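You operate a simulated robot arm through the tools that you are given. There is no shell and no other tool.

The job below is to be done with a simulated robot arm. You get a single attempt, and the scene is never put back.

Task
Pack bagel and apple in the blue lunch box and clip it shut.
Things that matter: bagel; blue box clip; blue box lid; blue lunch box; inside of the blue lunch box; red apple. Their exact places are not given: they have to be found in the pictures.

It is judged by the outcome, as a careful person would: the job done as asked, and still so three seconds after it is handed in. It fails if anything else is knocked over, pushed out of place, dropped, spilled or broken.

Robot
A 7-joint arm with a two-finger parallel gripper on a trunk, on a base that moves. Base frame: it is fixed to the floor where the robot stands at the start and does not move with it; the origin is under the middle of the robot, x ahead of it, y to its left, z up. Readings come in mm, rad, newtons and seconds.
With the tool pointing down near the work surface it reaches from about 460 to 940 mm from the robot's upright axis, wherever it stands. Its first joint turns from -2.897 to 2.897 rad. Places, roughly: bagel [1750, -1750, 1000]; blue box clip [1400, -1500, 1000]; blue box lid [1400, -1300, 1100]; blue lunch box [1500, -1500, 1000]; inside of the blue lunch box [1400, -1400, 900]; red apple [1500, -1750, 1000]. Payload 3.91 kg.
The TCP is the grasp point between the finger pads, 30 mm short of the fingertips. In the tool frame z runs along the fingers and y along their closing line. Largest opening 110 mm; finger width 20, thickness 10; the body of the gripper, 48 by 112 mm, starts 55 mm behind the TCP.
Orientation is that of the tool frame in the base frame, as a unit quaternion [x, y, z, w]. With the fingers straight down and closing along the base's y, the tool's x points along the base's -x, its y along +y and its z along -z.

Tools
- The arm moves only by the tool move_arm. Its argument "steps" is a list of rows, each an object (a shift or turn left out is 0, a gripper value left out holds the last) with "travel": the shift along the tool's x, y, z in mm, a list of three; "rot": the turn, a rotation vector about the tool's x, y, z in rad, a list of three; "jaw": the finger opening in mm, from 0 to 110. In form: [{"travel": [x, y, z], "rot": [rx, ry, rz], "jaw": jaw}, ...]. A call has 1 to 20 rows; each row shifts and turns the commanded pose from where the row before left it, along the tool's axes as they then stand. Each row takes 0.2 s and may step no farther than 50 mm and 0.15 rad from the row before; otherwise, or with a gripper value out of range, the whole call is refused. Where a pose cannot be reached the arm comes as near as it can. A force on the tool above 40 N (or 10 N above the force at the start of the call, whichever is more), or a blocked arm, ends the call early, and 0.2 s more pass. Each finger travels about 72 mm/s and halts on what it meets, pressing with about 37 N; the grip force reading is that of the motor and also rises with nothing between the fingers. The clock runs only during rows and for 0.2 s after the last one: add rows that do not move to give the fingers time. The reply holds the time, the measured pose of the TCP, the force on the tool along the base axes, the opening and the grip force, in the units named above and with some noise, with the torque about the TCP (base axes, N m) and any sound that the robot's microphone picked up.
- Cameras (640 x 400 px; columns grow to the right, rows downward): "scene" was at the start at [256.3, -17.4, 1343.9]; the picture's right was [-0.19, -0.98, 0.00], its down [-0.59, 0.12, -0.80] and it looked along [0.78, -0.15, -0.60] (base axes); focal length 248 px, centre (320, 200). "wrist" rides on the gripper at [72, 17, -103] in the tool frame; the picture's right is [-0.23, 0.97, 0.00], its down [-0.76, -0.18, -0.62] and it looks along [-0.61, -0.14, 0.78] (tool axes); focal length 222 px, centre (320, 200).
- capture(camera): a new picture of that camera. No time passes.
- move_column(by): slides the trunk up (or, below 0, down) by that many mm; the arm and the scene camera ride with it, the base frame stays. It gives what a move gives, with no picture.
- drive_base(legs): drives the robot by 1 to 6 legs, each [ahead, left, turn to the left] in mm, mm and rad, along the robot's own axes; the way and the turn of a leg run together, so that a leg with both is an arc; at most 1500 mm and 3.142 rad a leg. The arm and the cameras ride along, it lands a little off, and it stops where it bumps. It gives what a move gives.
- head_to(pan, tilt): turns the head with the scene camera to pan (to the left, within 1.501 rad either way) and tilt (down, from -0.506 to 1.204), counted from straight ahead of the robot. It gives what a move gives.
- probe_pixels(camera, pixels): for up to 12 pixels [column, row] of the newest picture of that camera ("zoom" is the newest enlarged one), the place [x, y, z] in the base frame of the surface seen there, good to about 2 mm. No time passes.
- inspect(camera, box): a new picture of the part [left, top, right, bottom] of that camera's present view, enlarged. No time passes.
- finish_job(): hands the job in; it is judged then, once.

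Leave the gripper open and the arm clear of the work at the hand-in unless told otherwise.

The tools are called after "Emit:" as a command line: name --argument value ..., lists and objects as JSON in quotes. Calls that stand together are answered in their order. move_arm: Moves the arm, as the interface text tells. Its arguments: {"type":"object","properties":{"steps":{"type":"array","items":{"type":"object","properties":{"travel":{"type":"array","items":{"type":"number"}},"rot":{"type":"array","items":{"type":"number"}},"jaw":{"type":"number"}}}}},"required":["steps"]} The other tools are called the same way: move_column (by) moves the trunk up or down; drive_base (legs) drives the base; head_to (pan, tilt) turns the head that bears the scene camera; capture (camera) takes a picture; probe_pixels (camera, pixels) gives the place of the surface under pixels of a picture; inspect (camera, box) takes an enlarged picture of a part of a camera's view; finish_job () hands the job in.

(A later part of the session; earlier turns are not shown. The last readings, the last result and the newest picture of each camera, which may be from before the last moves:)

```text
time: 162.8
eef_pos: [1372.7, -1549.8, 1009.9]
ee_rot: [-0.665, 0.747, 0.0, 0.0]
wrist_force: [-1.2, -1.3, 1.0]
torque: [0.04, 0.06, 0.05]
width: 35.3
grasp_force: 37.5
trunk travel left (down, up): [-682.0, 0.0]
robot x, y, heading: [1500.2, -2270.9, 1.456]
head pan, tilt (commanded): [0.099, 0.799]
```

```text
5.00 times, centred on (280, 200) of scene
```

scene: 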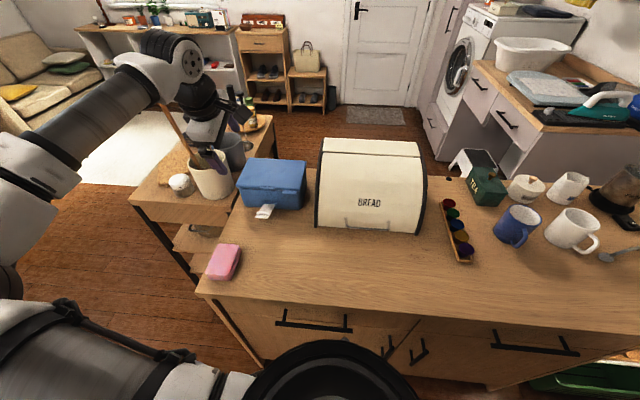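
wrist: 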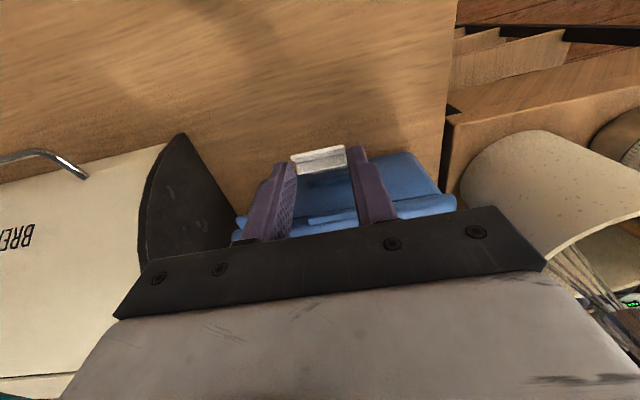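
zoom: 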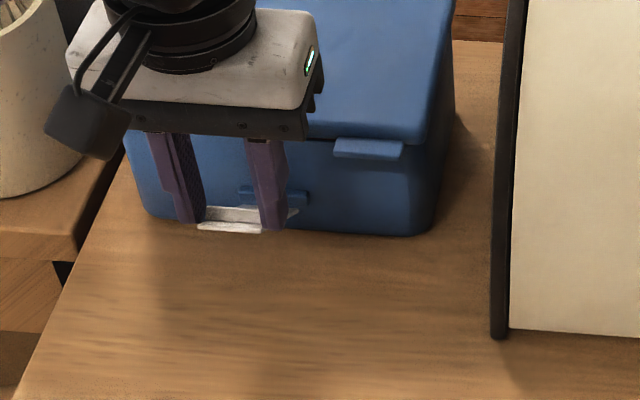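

Emit:
capture --camera "wrist"

Emit:
probe_pixels --camera "wrist" --pixels '[[318, 149], [300, 157], [335, 148], [318, 163], [320, 172], [303, 174], [340, 170], [325, 185], [335, 190]]'

```text
taken
```

wrist: 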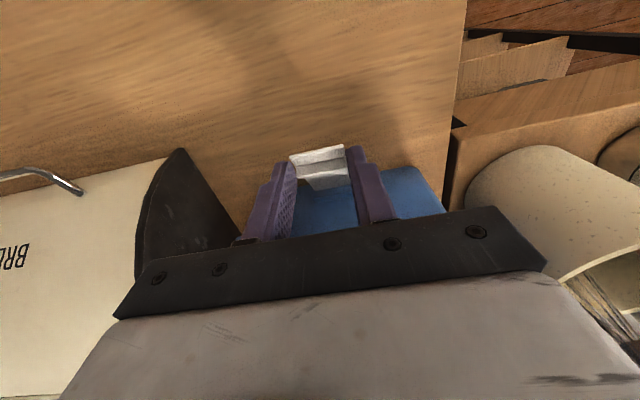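

```text
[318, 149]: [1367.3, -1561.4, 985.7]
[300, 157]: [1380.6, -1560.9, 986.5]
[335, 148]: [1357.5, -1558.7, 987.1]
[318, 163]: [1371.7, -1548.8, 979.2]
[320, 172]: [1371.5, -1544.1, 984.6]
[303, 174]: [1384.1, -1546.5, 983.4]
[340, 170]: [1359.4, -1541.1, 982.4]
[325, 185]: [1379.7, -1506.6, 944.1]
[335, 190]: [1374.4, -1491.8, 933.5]
```

The clip follows the fingers but sits at their very tips. I'll open slightly to see whether the clip stays where it is by itself (hinge friction) or drops.

Emit:
move_arm --steps '[{"jaw": 40}, {"jaw": 46}, {}, {}]'

Emit:
capture --camera "wrist"

Emit:
probe_pixels --camera "wrist" --pixels '[[318, 149], [300, 157], [335, 148], [318, 163], [320, 172], [303, 174], [340, 170], [318, 156]]'

```text
time: 163.8
eef_pos: [1372.0, -1550.1, 1010.9]
ee_rot: [-0.665, 0.747, 0.0, -0.001]
wrist_force: [-1.1, -0.5, 1.1]
torque: [0.03, 0.0, 0.02]
width: 46.1
grasp_force: 0.0
trunk travel left (down, up): [-682.0, 0.0]
robot x, y, heading: [1503.1, -2272.2, 1.457]
head pan, tilt (commanded): [0.099, 0.799]
```

```text
taken
```

wrist: 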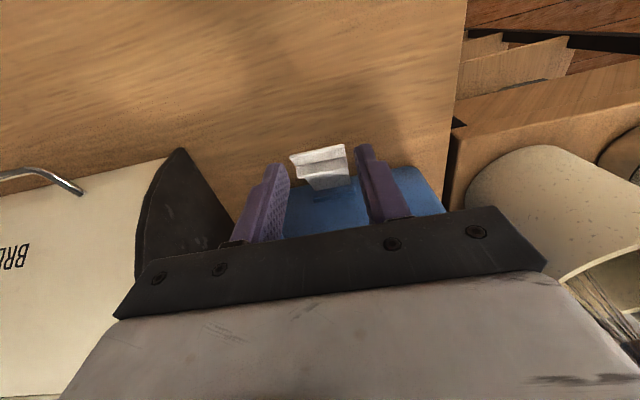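

```text
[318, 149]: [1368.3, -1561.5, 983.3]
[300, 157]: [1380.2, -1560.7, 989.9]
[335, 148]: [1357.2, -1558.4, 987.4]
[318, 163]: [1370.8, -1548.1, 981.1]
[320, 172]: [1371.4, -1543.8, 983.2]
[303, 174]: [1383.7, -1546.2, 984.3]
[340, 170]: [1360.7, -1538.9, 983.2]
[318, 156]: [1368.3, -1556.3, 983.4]
```

The clip stays at its angle by itself thanks to hinge friction. That makes it simple: I'll back the fingers out, close them into a single pusher in front of the clip, and push its tip toward the lid.

Emit:
move_arm --steps '[{"travel": [20, 0, 0]}, {"travel": [22, 0, 0]}, {"jaw": 20}, {"jaw": 0}, {"jaw": 0}, {"travel": [0, 0, 14]}, {}]'

Emit:
capture --camera "wrist"

Emit:
inspect --camera "scene" --box '[220, 140, 330, 240]'

```text
time: 165.4
eef_pos: [1368.1, -1591.7, 996.6]
ee_rot: [-0.665, 0.747, 0.0, 0.0]
wrist_force: [-0.3, 0.7, 0.2]
torque: [-0.01, 0.0, 0.01]
width: 0.0
grasp_force: 37.2
trunk travel left (down, up): [-682.0, 0.0]
robot x, y, heading: [1503.3, -2274.4, 1.458]
head pan, tilt (commanded): [0.099, 0.799]
```

```text
taken
```

wrist: 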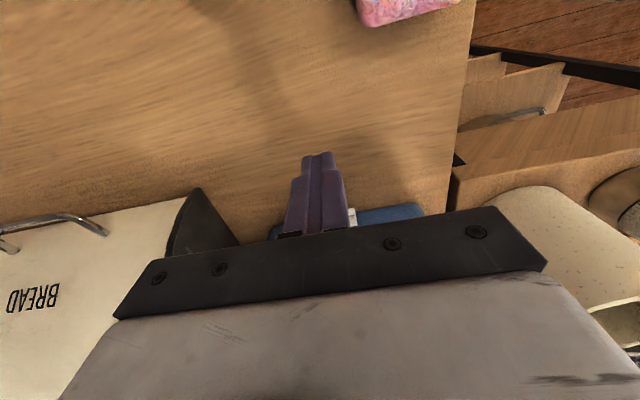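

```text
4.00 times, centred on (275, 190) of scene
```

zoom: 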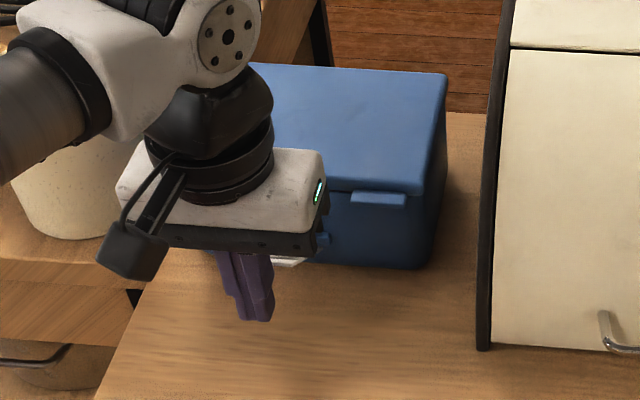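

The closed fingers are in front of the clip (finger front v≈−1414, clip tip v≈−1394). I'll push toward the box in 8 mm steps.

Emit:
move_arm --steps '[{"travel": [-8, 0, 0]}, {"travel": [-8, 0, 0]}, {"travel": [-8, 0, 0]}, {"travel": [-8, 0, 0]}, {"travel": [-6, 0, 0]}, {}]'

Emit:
capture --camera "wrist"

Emit:
inspect --camera "scene" --box '[220, 140, 330, 240]'

```text
time: 166.8
eef_pos: [1372.3, -1554.2, 995.3]
ee_rot: [-0.665, 0.747, 0.0, 0.0]
wrist_force: [-1.1, -0.5, 0.8]
torque: [-0.02, -0.02, -0.02]
width: 0.3
grasp_force: 37.1
trunk travel left (down, up): [-682.0, 0.0]
robot x, y, heading: [1503.6, -2274.3, 1.461]
head pan, tilt (commanded): [0.099, 0.799]
```

```text
taken
```

wrist: 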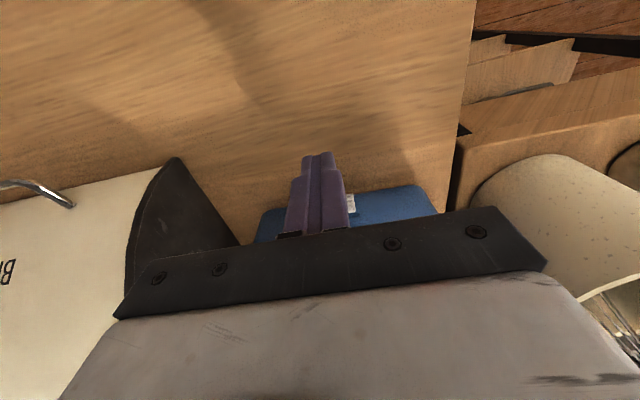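

```text
4.00 times, centred on (275, 190) of scene
```

zoom: 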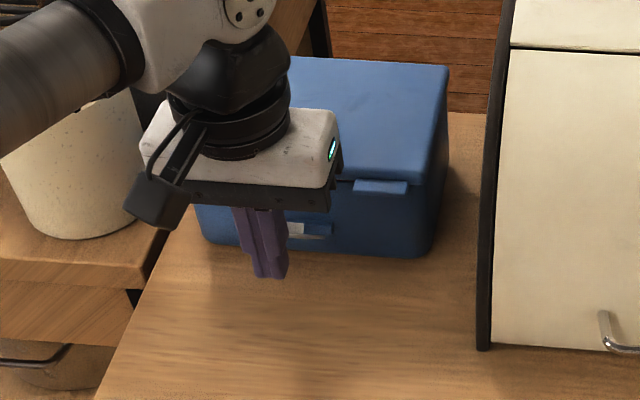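

Almost no force; the clip is being raised. I'll continue in smaller steps, watching force and sound.

Emit:
move_arm --steps '[{"travel": [-6, 0, 0]}, {"travel": [-6, 0, 0]}, {"travel": [-5, 0, 0]}, {}]'

Emit:
capture --camera "wrist"

Emit:
inspect --camera "scene" --box '[220, 140, 330, 240]'

```text
time: 167.8
eef_pos: [1372.2, -1536.2, 996.4]
ee_rot: [-0.665, 0.747, 0.0, 0.0]
wrist_force: [1.4, -2.1, 1.2]
torque: [-0.01, -0.02, 0.03]
width: 0.0
grasp_force: 37.1
trunk travel left (down, up): [-682.0, 0.0]
robot x, y, heading: [1503.4, -2273.6, 1.451]
head pan, tilt (commanded): [0.099, 0.799]
```

```text
taken
```

wrist: 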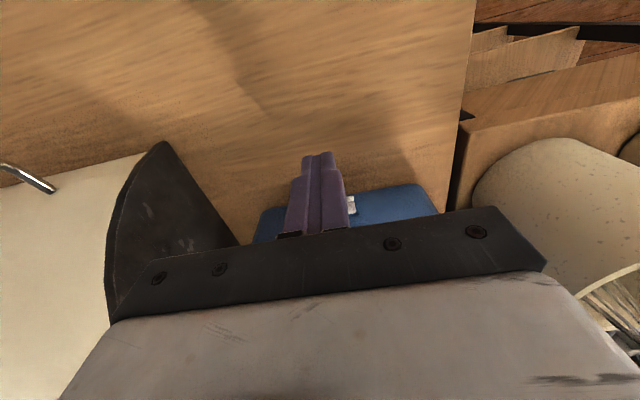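

```text
4.00 times, centred on (275, 190) of scene
```

zoom: 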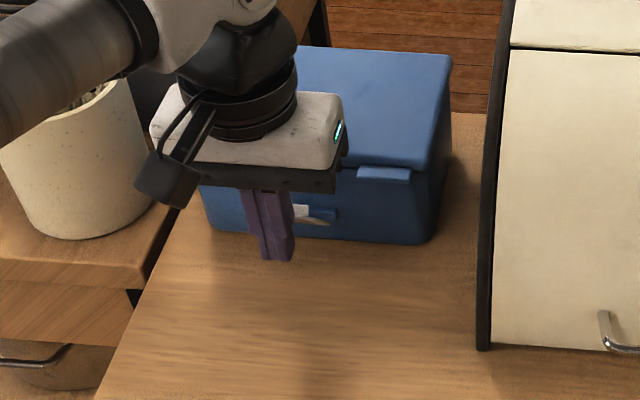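

The box is sliding back rather than the clip rotating: its outline has shifted in the view. I'll stop and back the fingers away, then measure.

Emit:
move_arm --steps '[{"travel": [20, 0, 0]}, {"travel": [30, 0, 0]}, {"travel": [0, 0, -40]}, {"travel": [0, 0, -45]}, {"travel": [40, 0, 0]}, {}]'

Emit:
inspect --camera "scene" --box '[220, 120, 340, 220]'

Emit:
capture --camera "wrist"

```text
time: 169.2
eef_pos: [1363.7, -1625.9, 1081.9]
ee_rot: [-0.666, 0.746, 0.0, 0.0]
wrist_force: [-0.1, -0.2, 0.7]
torque: [0.0, 0.0, 0.02]
width: 0.0
grasp_force: 37.8
trunk travel left (down, up): [-682.0, 0.0]
robot x, y, heading: [1502.2, -2272.6, 1.456]
head pan, tilt (commanded): [0.099, 0.799]
```

```text
4.00 times, centred on (280, 170) of scene
```

zoom: 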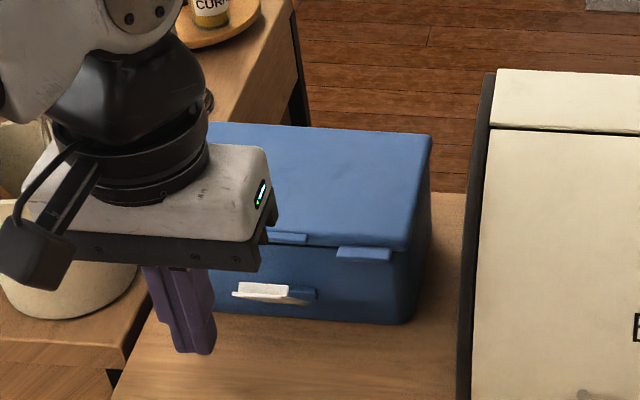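

```text
taken
```

wrist: 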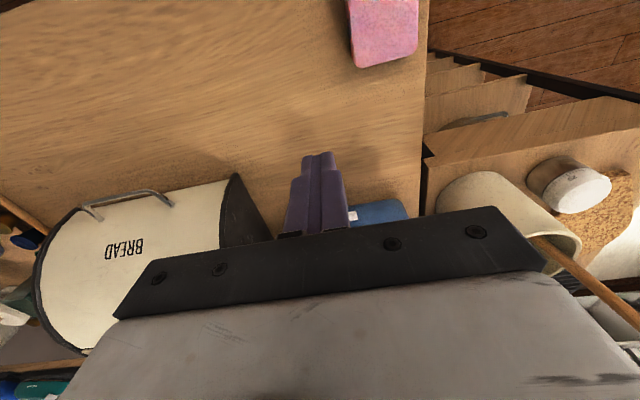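

Emit:
probe_pixels --camera "zoom" --pixels '[[225, 128], [425, 145], [400, 243], [290, 180], [285, 238], [360, 252], [240, 297], [285, 298], [262, 284], [262, 295], [310, 298], [300, 291]]'

Emit:
inspect --camera "scene" --box '[260, 170, 310, 210]'

```text
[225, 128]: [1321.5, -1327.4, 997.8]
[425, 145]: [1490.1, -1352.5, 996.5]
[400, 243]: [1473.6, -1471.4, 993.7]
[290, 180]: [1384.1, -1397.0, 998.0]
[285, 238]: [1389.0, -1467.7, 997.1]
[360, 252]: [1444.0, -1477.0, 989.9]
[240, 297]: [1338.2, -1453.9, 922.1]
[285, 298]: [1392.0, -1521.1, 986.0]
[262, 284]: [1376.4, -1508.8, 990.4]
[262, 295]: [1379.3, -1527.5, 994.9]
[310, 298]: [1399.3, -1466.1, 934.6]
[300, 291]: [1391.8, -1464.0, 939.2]
```

```text
10.00 times, centred on (285, 190) of scene
```

zoom: 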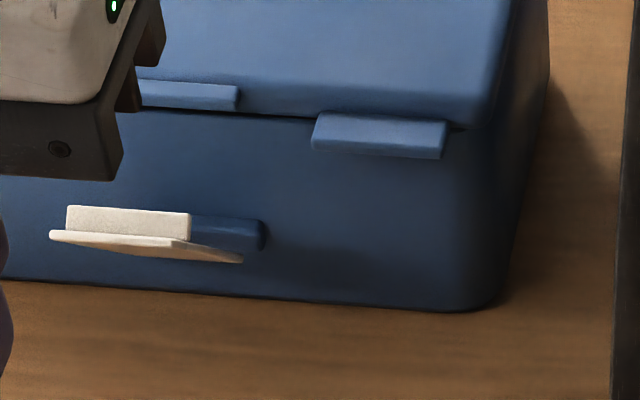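

The box slid about 40 mm back (its rear is now at v≈−1156, and the counter edge is at v≈−1115), still safely on the counter. The clip is now raised to about 45°. I'll return to the pinch-and-swing method, with a deeper, firmer grip. First I'll measure the clip precisely.

Emit:
probe_pixels --camera "zoom" --pixels '[[72, 225], [185, 228], [55, 236], [180, 247], [130, 225], [120, 240], [235, 258], [200, 235], [255, 240], [230, 95], [160, 95], [320, 135]]'

Emit:
move_arm --steps '[{"travel": [0, 0, -30], "jaw": 30}, {"travel": [0, 0, -30], "jaw": 70}, {"jaw": 70}, {"jaw": 70}]'

Emit:
capture --camera "wrist"

```text
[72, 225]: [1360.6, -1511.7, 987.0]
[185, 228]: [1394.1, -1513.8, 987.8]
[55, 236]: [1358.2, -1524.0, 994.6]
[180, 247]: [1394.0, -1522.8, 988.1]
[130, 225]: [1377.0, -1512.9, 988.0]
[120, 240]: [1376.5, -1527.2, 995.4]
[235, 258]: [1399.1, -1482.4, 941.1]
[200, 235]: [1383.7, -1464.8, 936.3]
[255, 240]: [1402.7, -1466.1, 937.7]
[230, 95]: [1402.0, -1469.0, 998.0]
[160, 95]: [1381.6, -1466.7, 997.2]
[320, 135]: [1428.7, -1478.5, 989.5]
```

```text
time: 170.2
eef_pos: [1362.7, -1627.4, 1142.9]
ee_rot: [-0.665, 0.747, 0.0, 0.0]
wrist_force: [0.4, 0.5, 0.1]
torque: [-0.04, -0.01, 0.02]
width: 70.0
grasp_force: 0.0
trunk travel left (down, up): [-682.0, 0.0]
robot x, y, heading: [1507.4, -2271.0, 1.454]
head pan, tilt (commanded): [0.099, 0.799]
```

```text
taken
```

wrist: 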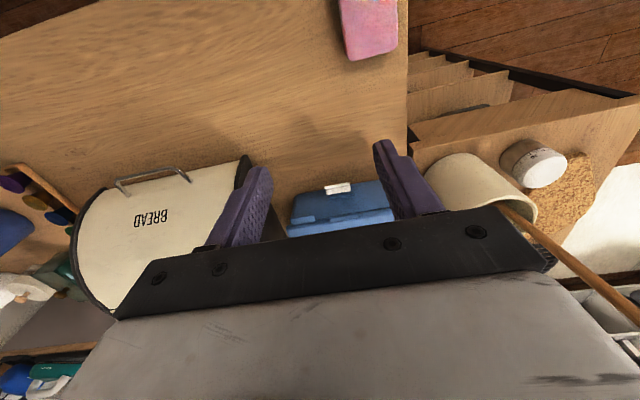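

The clip's centre is at u≈1542, with its tip at (v −1358, z 995) at about 45°. I'll move above it and lower the open fingers to straddle the tab, deeper this time.

Emit:
move_arm --steps '[{"travel": [-34, -1, 0]}, {"travel": [-34, 0, 0]}, {"travel": [-33, 0, 0]}, {"travel": [0, 0, 40]}, {"travel": [0, 0, 40]}, {"travel": [0, 0, 30]}, {"travel": [0, 0, 20]}, {}, {}]'

Emit:
capture --camera "wrist"

Emit:
inspect --camera "wrist" --box '[250, 120, 400, 240]'

```text
time: 172.2
eef_pos: [1373.8, -1524.6, 1011.6]
ee_rot: [-0.665, 0.746, -0.001, 0.0]
wrist_force: [-0.3, -0.3, 0.4]
torque: [0.02, 0.02, 0.01]
width: 69.9
grasp_force: 0.0
trunk travel left (down, up): [-682.0, 0.0]
robot x, y, heading: [1504.4, -2271.6, 1.457]
head pan, tilt (commanded): [0.099, 0.799]
```

```text
taken
```

wrist: 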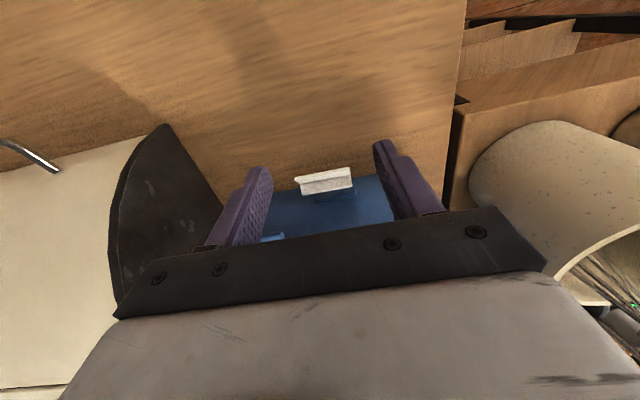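

```text
3.33 times, centred on (325, 180) of wrist
```

zoom: 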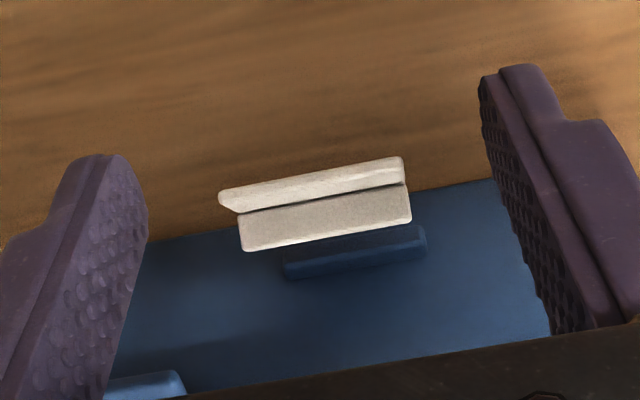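

Emit:
probe_pixels --camera "zoom" --pixels '[[225, 197], [395, 165], [310, 178], [325, 200], [250, 240], [405, 212], [325, 225], [350, 255]]'

```text
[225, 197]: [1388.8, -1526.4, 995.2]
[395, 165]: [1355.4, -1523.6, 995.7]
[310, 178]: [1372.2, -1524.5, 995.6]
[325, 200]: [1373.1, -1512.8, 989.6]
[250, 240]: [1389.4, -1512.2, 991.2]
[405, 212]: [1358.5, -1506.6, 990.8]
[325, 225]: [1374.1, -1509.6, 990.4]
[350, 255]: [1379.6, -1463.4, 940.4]
```

The clip is centred within 1.5 mm. I'll make a small correction, lower 6 mm, and close with a moderate grip.

Emit:
move_arm --steps '[{"travel": [1.5, 1.5, 6]}, {}, {"jaw": 50}, {"jaw": 40}, {"jaw": 36}, {"jaw": 34.8}, {"jaw": 34.8}]'

Emit:
capture --camera "wrist"

```text
time: 173.8
eef_pos: [1374.3, -1526.2, 1005.8]
ee_rot: [-0.665, 0.747, -0.001, 0.0]
wrist_force: [0.7, 0.4, 0.6]
torque: [-0.01, -0.02, -0.06]
width: 35.6
grasp_force: 21.3
trunk travel left (down, up): [-682.0, 0.0]
robot x, y, heading: [1501.6, -2271.9, 1.457]
head pan, tilt (commanded): [0.099, 0.799]
```

```text
taken
```

wrist: 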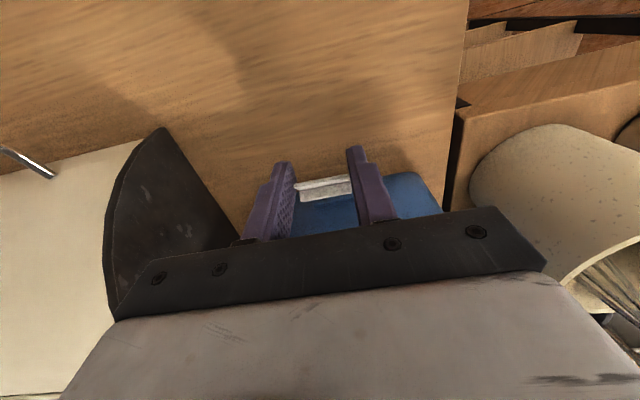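

Gripped at about 21 N. I'll swing along the arc around the hinge in four small steps.

Emit:
move_arm --steps '[{"travel": [-5.3, 0, -4.5]}, {"travel": [-5.7, 0, -3.9]}, {"travel": [-6.0, 0, -3.4]}, {}]'

Emit:
inspect --camera "wrist" --box '[250, 120, 400, 240]'

Emit:
inspect --camera "scene" --box '[220, 120, 340, 220]'

```text
time: 174.8
eef_pos: [1375.7, -1510.7, 1017.2]
ee_rot: [-0.665, 0.747, 0.0, 0.0]
wrist_force: [0.6, 0.6, -1.6]
torque: [-0.03, -0.1, -0.03]
width: 35.5
grasp_force: 6.8
trunk travel left (down, up): [-682.0, 0.0]
robot x, y, heading: [1500.9, -2276.0, 1.457]
head pan, tilt (commanded): [0.099, 0.799]
```

```text
3.33 times, centred on (325, 180) of wrist
```

zoom: 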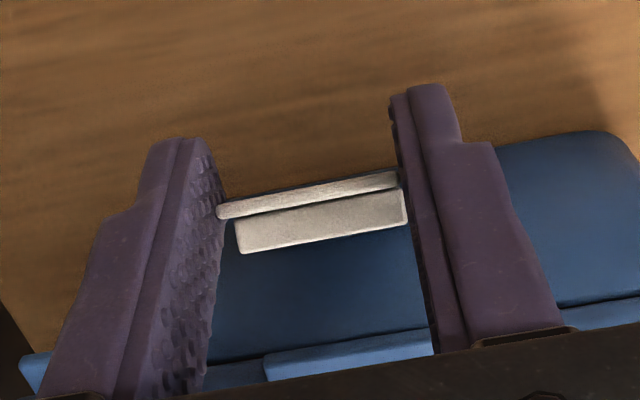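

```text
4.00 times, centred on (280, 170) of scene
```

zoom: 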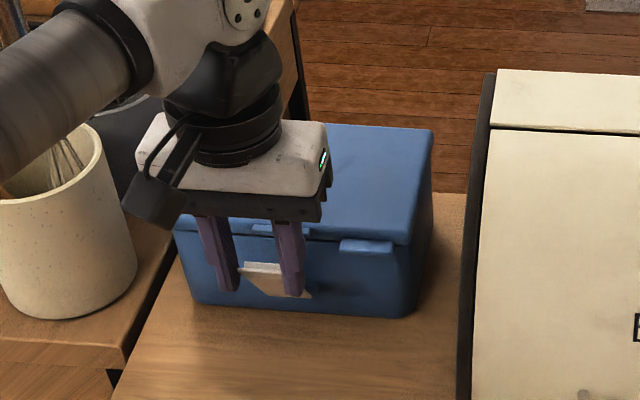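

Emit:
probe_pixels --camera "zoom" --pixels '[[362, 245], [345, 243], [262, 228], [255, 268], [262, 266], [290, 300], [425, 140], [310, 296], [245, 270]]'

Emit:
capture --camera "wrist"

Emit:
probe_pixels --camera "wrist" --pixels '[[320, 179], [320, 176], [300, 184], [340, 174], [325, 187], [305, 193], [345, 183], [330, 229]]'

```text
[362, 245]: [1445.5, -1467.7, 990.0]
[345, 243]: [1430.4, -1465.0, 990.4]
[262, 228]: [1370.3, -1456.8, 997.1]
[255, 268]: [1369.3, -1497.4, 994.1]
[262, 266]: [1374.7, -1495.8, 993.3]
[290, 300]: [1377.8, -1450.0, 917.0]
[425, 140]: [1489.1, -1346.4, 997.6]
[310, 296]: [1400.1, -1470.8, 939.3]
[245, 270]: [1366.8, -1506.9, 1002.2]
```

```text
taken
```

wrist: 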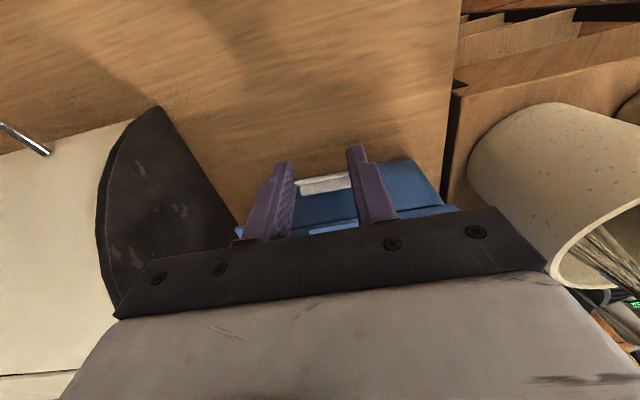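

```text
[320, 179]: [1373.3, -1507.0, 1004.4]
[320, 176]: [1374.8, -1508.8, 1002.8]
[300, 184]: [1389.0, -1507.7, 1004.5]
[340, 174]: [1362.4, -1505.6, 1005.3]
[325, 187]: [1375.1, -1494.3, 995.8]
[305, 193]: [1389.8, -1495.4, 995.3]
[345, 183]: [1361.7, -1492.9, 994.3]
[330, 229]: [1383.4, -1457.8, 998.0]
```

The clip rotated to about 55° but the box slid another 9 mm, so the hinge is stiffer than the box's grip on the counter. A better way is to grip the clip with the fingers lying along it (tool tilted ~35° forward) and rotate the gripper about the hinge. That applies torque instead of pushing. I'll open, lift clear and tilt.

Emit:
move_arm --steps '[{"jaw": 45}, {"jaw": 60}, {"travel": [0, 0, -22]}, {"travel": [20, 0, -23]}, {"travel": [20, 0, 0]}, {"rot": [0, -0.124, 0]}, {"rot": [0, -0.124, 0]}, {"rot": [0, -0.124, 0]}, {"rot": [0, -0.124, 0]}, {"rot": [0, -0.124, 0]}, {}]'

Emit:
capture --camera "wrist"

Emit:
inspect --camera "scene" --box '[220, 120, 340, 220]'

```text
time: 177.2
eef_pos: [1369.3, -1550.5, 1061.0]
ee_rot: [-0.634, 0.71, 0.204, 0.228]
wrist_force: [-0.3, -0.8, -0.3]
torque: [0.0, -0.02, -0.04]
width: 60.0
grasp_force: 0.1
trunk travel left (down, up): [-682.0, 0.0]
robot x, y, heading: [1504.0, -2270.2, 1.456]
head pan, tilt (commanded): [0.099, 0.799]
```

```text
taken
```

wrist: 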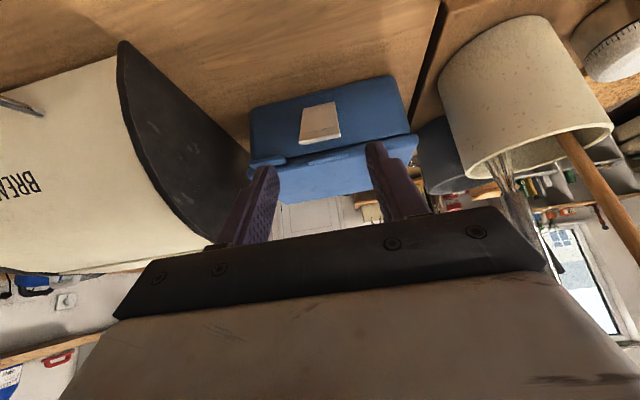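

```text
4.00 times, centred on (280, 170) of scene
```

zoom: 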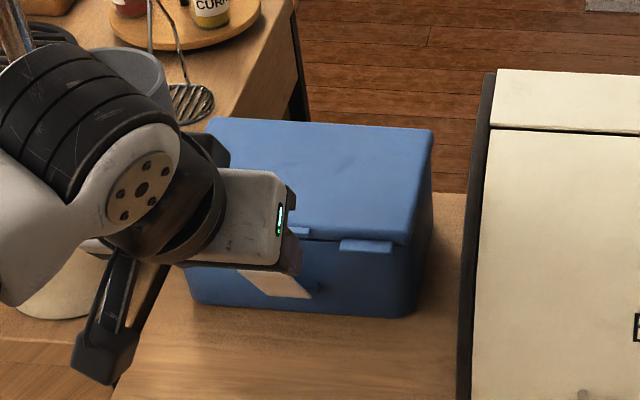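

The wrist camera looks straight at the clip now. I'll zoom in and measure it.

Emit:
inspect --camera "wrist" --box '[240, 70, 430, 200]'

Emit:
probe_pixels --camera "wrist" --pixels '[[300, 138], [340, 133], [306, 107], [334, 103], [320, 140], [320, 135], [320, 120], [320, 106], [267, 160], [330, 148], [318, 100], [345, 145]]'

```text
3.08 times, centred on (335, 135) of wrist
```

zoom: 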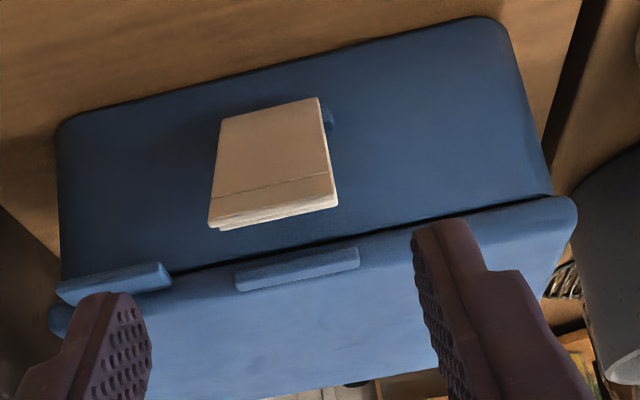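

```text
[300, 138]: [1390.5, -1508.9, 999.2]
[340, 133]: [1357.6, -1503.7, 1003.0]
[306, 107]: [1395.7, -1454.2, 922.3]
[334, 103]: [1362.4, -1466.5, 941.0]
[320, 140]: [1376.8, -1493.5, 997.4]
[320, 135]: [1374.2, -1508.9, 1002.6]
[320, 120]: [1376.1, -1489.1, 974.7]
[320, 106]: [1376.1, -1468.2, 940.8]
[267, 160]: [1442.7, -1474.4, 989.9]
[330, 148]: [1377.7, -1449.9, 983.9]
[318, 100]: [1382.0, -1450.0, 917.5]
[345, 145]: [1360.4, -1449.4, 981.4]
```

The strap lies at 56.6°, nearly parallel to the fingers (54.3°). I'll advance the open fingers along it about 61 mm so they straddle its outer 20 mm.

Emit:
move_arm --steps '[{"travel": [2.8, 0, 20]}, {"travel": [0, 0, 20]}, {"travel": [0, 0, 15]}, {"travel": [0, 0, 6.5]}, {}]'

Emit:
capture --camera "wrist"

Emit:
inspect --camera "wrist" --box '[240, 110, 430, 240]'

Emit:
inspect --camera "scene" --box '[220, 120, 340, 220]'

```text
time: 178.4
eef_pos: [1374.1, -1517.6, 1009.3]
ee_rot: [-0.633, 0.711, 0.203, 0.228]
wrist_force: [0.9, 0.0, -0.2]
torque: [-0.03, 0.01, 0.03]
width: 59.8
grasp_force: 0.0
trunk travel left (down, up): [-682.0, 0.0]
robot x, y, heading: [1501.4, -2271.1, 1.458]
head pan, tilt (commanded): [0.099, 0.799]
```

```text
taken
```

wrist: 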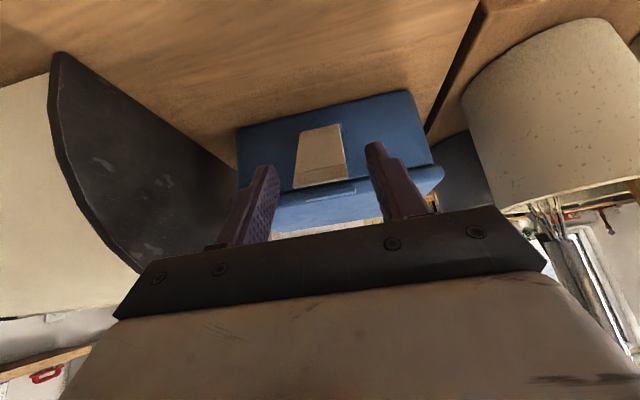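

```text
3.08 times, centred on (335, 175) of wrist
```

zoom: 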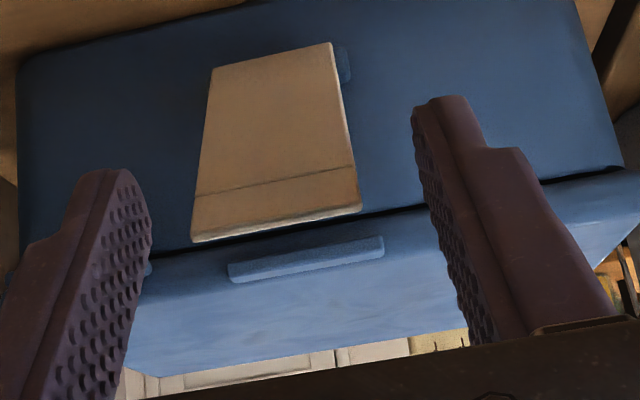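

```text
4.00 times, centred on (280, 170) of scene
```

zoom: 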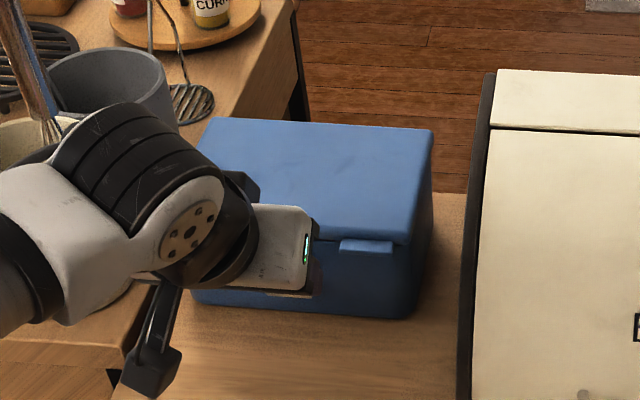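

The fingers straddle the clip. The wrist is close to the utensil crock in the view, so I'll verify the distance before continuing.

Emit:
probe_pixels --camera "zoom" --pixels '[[75, 160], [100, 125], [60, 150], [30, 210], [45, 130], [25, 80], [20, 40], [150, 110], [70, 260], [15, 130], [50, 120], [10, 290]]'

```text
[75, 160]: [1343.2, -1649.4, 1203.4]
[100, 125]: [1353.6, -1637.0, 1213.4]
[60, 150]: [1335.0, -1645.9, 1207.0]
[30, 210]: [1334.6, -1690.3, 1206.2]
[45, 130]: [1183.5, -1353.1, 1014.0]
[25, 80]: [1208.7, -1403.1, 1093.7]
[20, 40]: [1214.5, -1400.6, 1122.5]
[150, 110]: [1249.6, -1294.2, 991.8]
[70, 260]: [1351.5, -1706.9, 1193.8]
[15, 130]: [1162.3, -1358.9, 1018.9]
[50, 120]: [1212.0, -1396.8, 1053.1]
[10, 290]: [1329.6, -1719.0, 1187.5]
```

The wrist is about 250 mm from the whisk. I'll close firmly on the clip.

Emit:
move_arm --steps '[{"jaw": 50}, {"jaw": 42}, {"jaw": 36}, {"jaw": 32}, {"jaw": 30}, {"jaw": 30}]'

Emit:
inspect --camera "wrist" --box '[240, 110, 430, 240]'

```text
time: 179.8
eef_pos: [1376.0, -1517.9, 1009.4]
ee_rot: [-0.633, 0.712, 0.202, 0.227]
wrist_force: [0.2, -0.4, 0.3]
torque: [0.02, -0.04, -0.07]
width: 35.5
grasp_force: 36.9
trunk travel left (down, up): [-682.0, 0.0]
robot x, y, heading: [1502.9, -2277.1, 1.455]
head pan, tilt (commanded): [0.099, 0.799]
```

```text
3.08 times, centred on (335, 175) of wrist
```

zoom: 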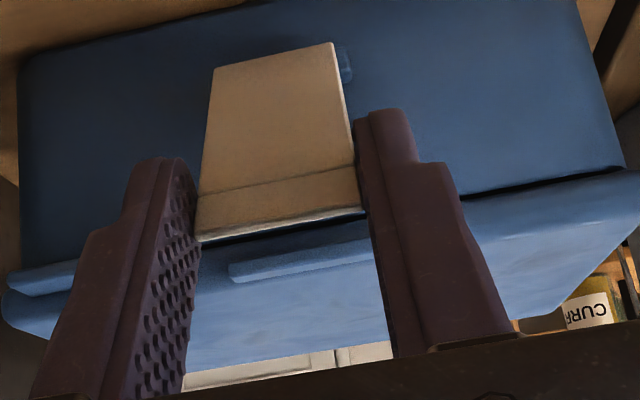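

Firmly gripped along the strap. With this stiff hold I can first slide the box gently back toward where it stood. I'll try 20 mm and watch the force.

Emit:
move_arm --steps '[{"travel": [4.1, 0, -2.9]}, {"travel": [4.1, 0, -2.9]}, {"travel": [4.1, 0, -2.9]}, {"travel": [4.1, 0, -2.9]}, {}]'

Emit:
inspect --camera "scene" --box '[220, 120, 340, 220]'

Emit:
inspect --camera "wrist" --box '[240, 110, 430, 240]'

```text
time: 181.0
eef_pos: [1373.3, -1536.4, 1010.1]
ee_rot: [-0.633, 0.711, 0.203, 0.227]
wrist_force: [0.8, 1.2, -0.1]
torque: [0.01, 0.08, -0.09]
width: 35.3
grasp_force: 36.9
trunk travel left (down, up): [-682.0, 0.0]
robot x, y, heading: [1502.7, -2272.0, 1.458]
head pan, tilt (commanded): [0.099, 0.799]
```

```text
4.00 times, centred on (280, 170) of scene
```

zoom: 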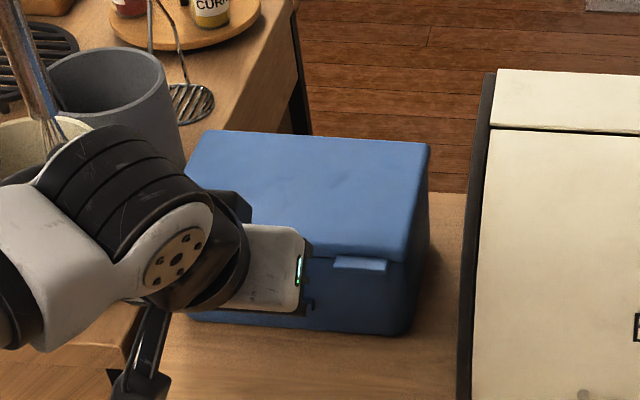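

```text
3.08 times, centred on (335, 175) of wrist
```

zoom: 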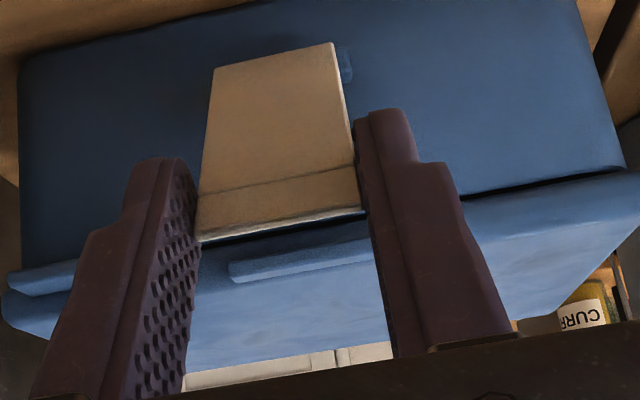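

The box follows perfectly with tiny force, and the wrist view is unchanged. I'll slide it another 26 mm to its original place.

Emit:
move_arm --steps '[{"travel": [4.1, 0, -2.9]}, {"travel": [4.1, 0, -2.9]}, {"travel": [4.1, 0, -2.9]}, {"travel": [4.1, 0, -2.9]}, {"travel": [4.1, 0, -2.9]}, {}]'

Emit:
inspect --camera "scene" --box '[220, 120, 340, 220]'

Emit:
inspect --camera "wrist" --box '[240, 110, 430, 240]'

```text
time: 182.4
eef_pos: [1368.8, -1561.4, 1010.1]
ee_rot: [-0.633, 0.712, 0.202, 0.228]
wrist_force: [-0.2, 0.7, 0.1]
torque: [0.1, -0.01, 0.0]
width: 35.7
grasp_force: 36.9
trunk travel left (down, up): [-682.0, 0.0]
robot x, y, heading: [1506.1, -2272.0, 1.457]
head pan, tilt (commanded): [0.099, 0.799]
```

```text
4.00 times, centred on (280, 170) of scene
```

zoom: 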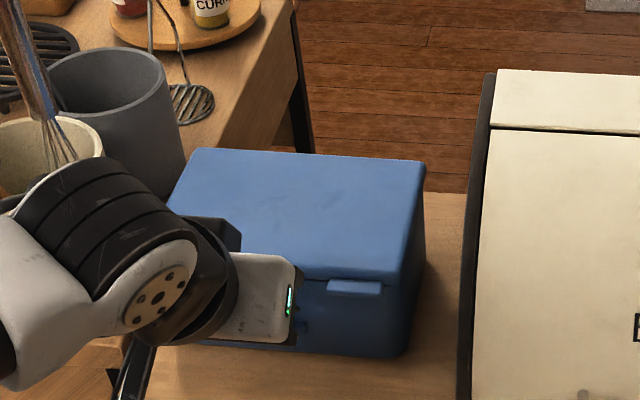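

```text
3.08 times, centred on (335, 175) of wrist
```

zoom: 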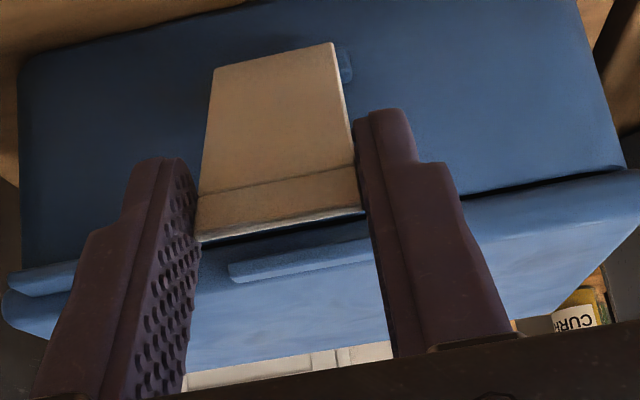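

The box is back at its original spot. Now I'll rotate the gripper with the clip about the hinge (≈91 mm from the TCP along the fingers), starting with 0.18 rad.

Emit:
move_arm --steps '[{"travel": [-5.44, 0, 0.16], "rot": [0, 0.06, 0]}, {"travel": [-5.44, 0, 0.16], "rot": [0, 0.06, 0]}, {"travel": [-5.44, 0, 0.16], "rot": [0, 0.06, 0]}, {}]'

Emit:
inspect --camera "scene" --box '[220, 120, 340, 220]'

Emit:
inspect --camera "wrist" --box '[240, 110, 430, 240]'

```text
time: 183.4
eef_pos: [1371.1, -1548.2, 1018.3]
ee_rot: [-0.65, 0.728, 0.146, 0.163]
wrist_force: [-0.8, 2.1, 2.9]
torque: [0.23, 0.04, -0.01]
width: 35.3
grasp_force: 37.1
trunk travel left (down, up): [-682.0, 0.0]
robot x, y, heading: [1505.0, -2275.2, 1.457]
head pan, tilt (commanded): [0.099, 0.799]
```

```text
4.00 times, centred on (280, 170) of scene
```

zoom: 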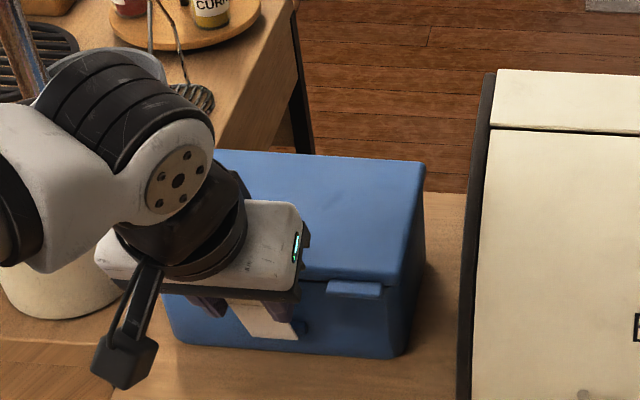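

```text
3.08 times, centred on (335, 175) of wrist
```

zoom: 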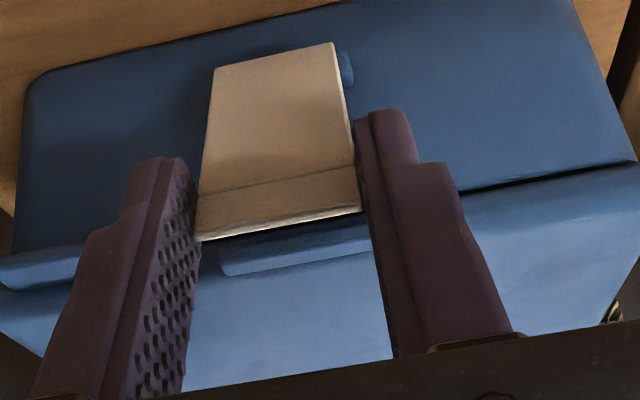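

The clip turned with the gripper and the box stayed exactly in place. I'll continue with another 0.24 rad.

Emit:
move_arm --steps '[{"travel": [-5.44, 0, 0.16], "rot": [0, 0.06, 0]}, {"travel": [-5.44, 0, 0.16], "rot": [0, 0.06, 0]}, {"travel": [-5.44, 0, 0.16], "rot": [0, 0.06, 0]}, {"travel": [-5.44, 0, 0.16], "rot": [0, 0.06, 0]}, {}]'

Emit:
inspect --camera "scene" --box '[220, 120, 340, 220]'

Emit:
inspect --camera "wrist" --box '[240, 110, 430, 240]'

```text
time: 184.6
eef_pos: [1373.0, -1527.7, 1026.6]
ee_rot: [-0.662, 0.743, 0.066, 0.074]
wrist_force: [-0.1, 1.6, 2.9]
torque: [0.17, 0.05, -0.03]
width: 35.4
grasp_force: 36.9
trunk travel left (down, up): [-682.0, 0.0]
robot x, y, heading: [1500.2, -2274.7, 1.454]
head pan, tilt (commanded): [0.099, 0.799]
```

```text
4.00 times, centred on (280, 170) of scene
```

zoom: 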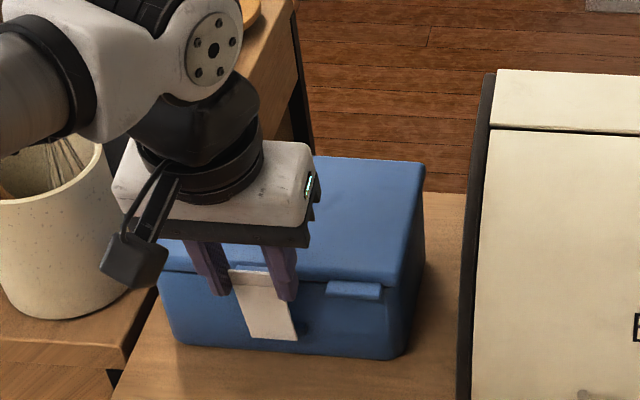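

```text
3.08 times, centred on (335, 175) of wrist
```

zoom: 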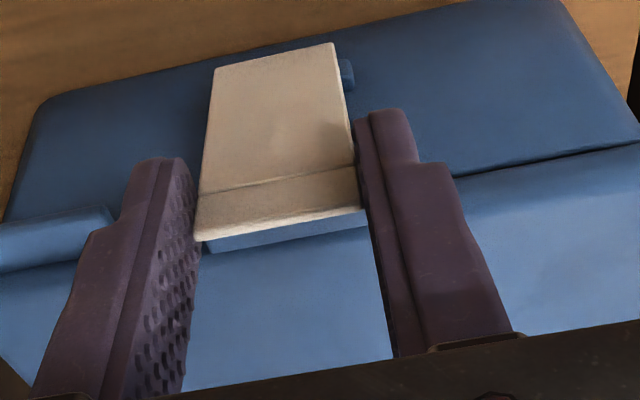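

Only about 0.2 rad remain and the box hasn't moved. I'll do two small steps now, watching for the catch.

Emit:
move_arm --steps '[{"travel": [-4.53, 0, 0.1], "rot": [0, 0.05, 0]}, {"travel": [-4.53, 0, 0.1], "rot": [0, 0.05, 0]}, {}]'

Emit:
inspect --camera "wrist" --box '[240, 110, 430, 240]'

Emit:
inspect --camera "scene" --box '[245, 170, 325, 220]'

```text
time: 185.4
eef_pos: [1374.4, -1519.8, 1026.5]
ee_rot: [-0.664, 0.746, 0.033, 0.038]
wrist_force: [0.0, -1.1, 7.1]
torque: [-0.06, 0.1, 0.02]
width: 35.7
grasp_force: 37.0
trunk travel left (down, up): [-682.0, 0.0]
robot x, y, heading: [1504.3, -2270.5, 1.462]
head pan, tilt (commanded): [0.099, 0.799]
```

```text
3.08 times, centred on (335, 175) of wrist
```

zoom: 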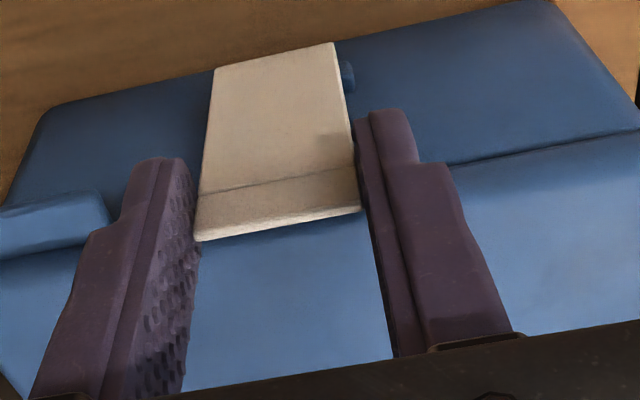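

```text
8.00 times, centred on (285, 195) of scene
```

zoom: 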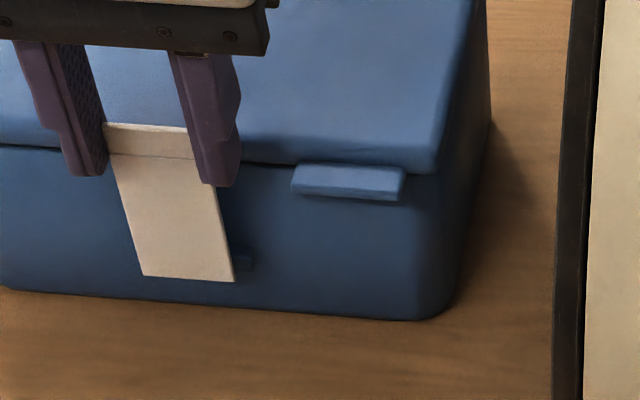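

The force rose to +7 N upward, probably the fingertips touching the ends of the lid's ridge. I'll loosen, slide the fingers 7 mm up the strap and slightly outward, and re-grip.

Emit:
move_arm --steps '[{"jaw": 38}, {"jaw": 42}, {"travel": [2, 0, -7]}, {}, {"jaw": 36}, {"jaw": 30}, {"jaw": 30}]'

Emit:
inspect --camera "scene" --box '[245, 170, 325, 220]'

Emit:
inspect --camera "wrist" --box '[240, 110, 430, 240]'

```text
time: 187.0
eef_pos: [1374.4, -1521.5, 1033.5]
ee_rot: [-0.665, 0.746, 0.033, 0.038]
wrist_force: [0.1, 0.3, -0.1]
torque: [0.01, 0.01, 0.01]
width: 35.1
grasp_force: 36.8
trunk travel left (down, up): [-682.0, 0.0]
robot x, y, heading: [1501.2, -2273.7, 1.46]
head pan, tilt (commanded): [0.099, 0.799]
```

```text
8.00 times, centred on (285, 195) of scene
```

zoom: 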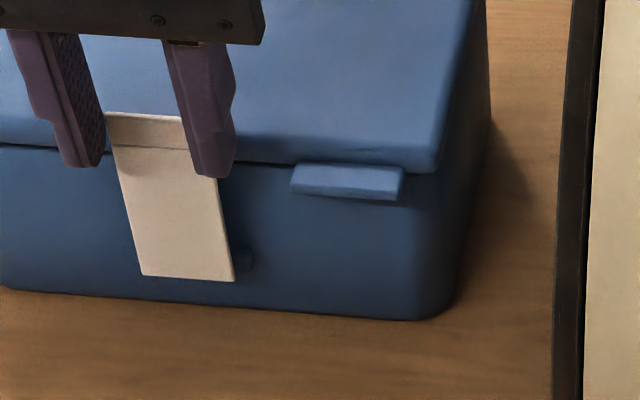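

```text
3.08 times, centred on (335, 175) of wrist
```

zoom: 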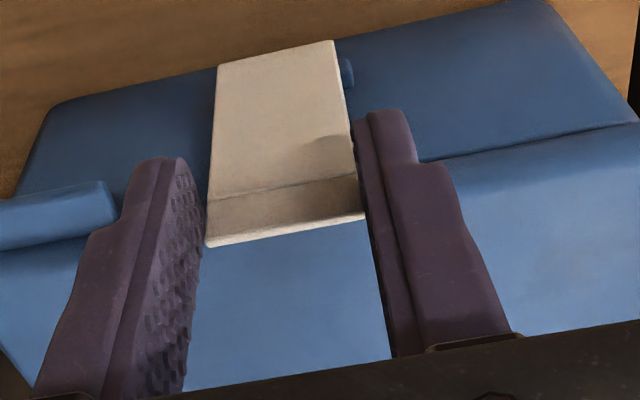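

Emit:
probe_pixels --camera "zoom" --pixels '[[285, 228], [285, 205], [280, 180], [275, 120], [275, 70], [215, 235], [360, 210], [100, 215], [480, 155], [550, 150], [300, 250]]'

```text
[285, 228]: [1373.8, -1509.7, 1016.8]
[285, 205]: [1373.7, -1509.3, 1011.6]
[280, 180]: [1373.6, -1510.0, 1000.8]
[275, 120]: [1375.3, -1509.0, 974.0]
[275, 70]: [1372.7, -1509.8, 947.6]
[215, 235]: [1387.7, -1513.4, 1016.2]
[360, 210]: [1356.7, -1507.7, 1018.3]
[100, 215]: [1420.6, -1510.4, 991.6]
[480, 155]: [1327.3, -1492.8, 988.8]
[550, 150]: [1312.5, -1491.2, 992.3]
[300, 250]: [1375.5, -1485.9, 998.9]
```

The strap is now exactly upright: its outer face is at v≈−1342 from z=947 to z=1017, with the tip above the lid top. I'll try a small further turn toward the lid to seat it, watching force and sound.

Emit:
move_arm --steps '[{"travel": [-2.4, 0, 0.05], "rot": [0, 0.025, 0]}, {"travel": [-2.4, 0, 0.05], "rot": [0, 0.025, 0]}, {}]'

Emit:
inspect --camera "scene" --box '[245, 170, 325, 220]'

Emit:
inspect --camera "wrist" --box '[240, 110, 430, 240]'

```text
time: 187.8
eef_pos: [1373.9, -1517.0, 1034.2]
ee_rot: [-0.665, 0.746, 0.017, 0.019]
wrist_force: [-0.3, -4.2, 8.0]
torque: [1.06, -0.12, 0.03]
width: 35.0
grasp_force: 36.8
trunk travel left (down, up): [-682.0, 0.0]
robot x, y, heading: [1502.3, -2276.6, 1.452]
head pan, tilt (commanded): [0.099, 0.799]
```

```text
8.00 times, centred on (285, 195) of scene
```

zoom: 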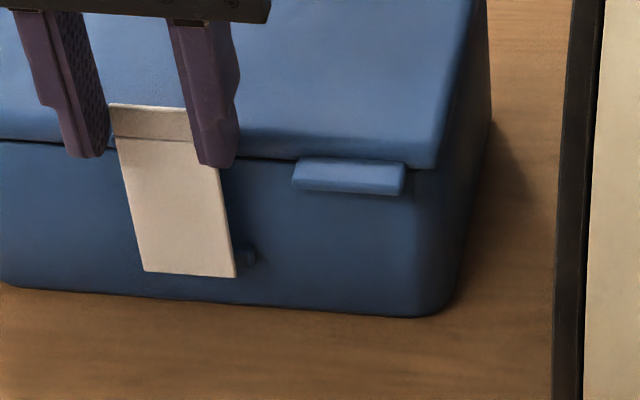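

```text
3.08 times, centred on (335, 175) of wrist
```

zoom: 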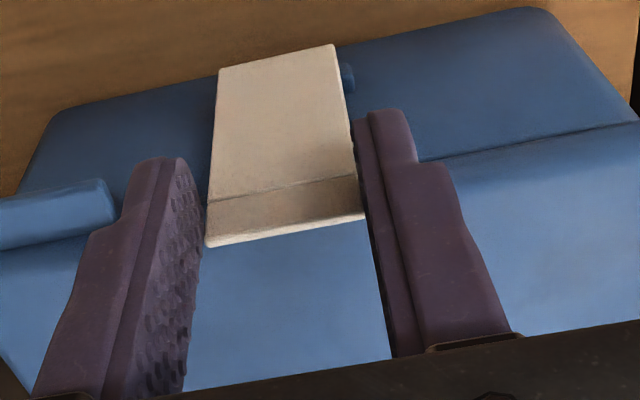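

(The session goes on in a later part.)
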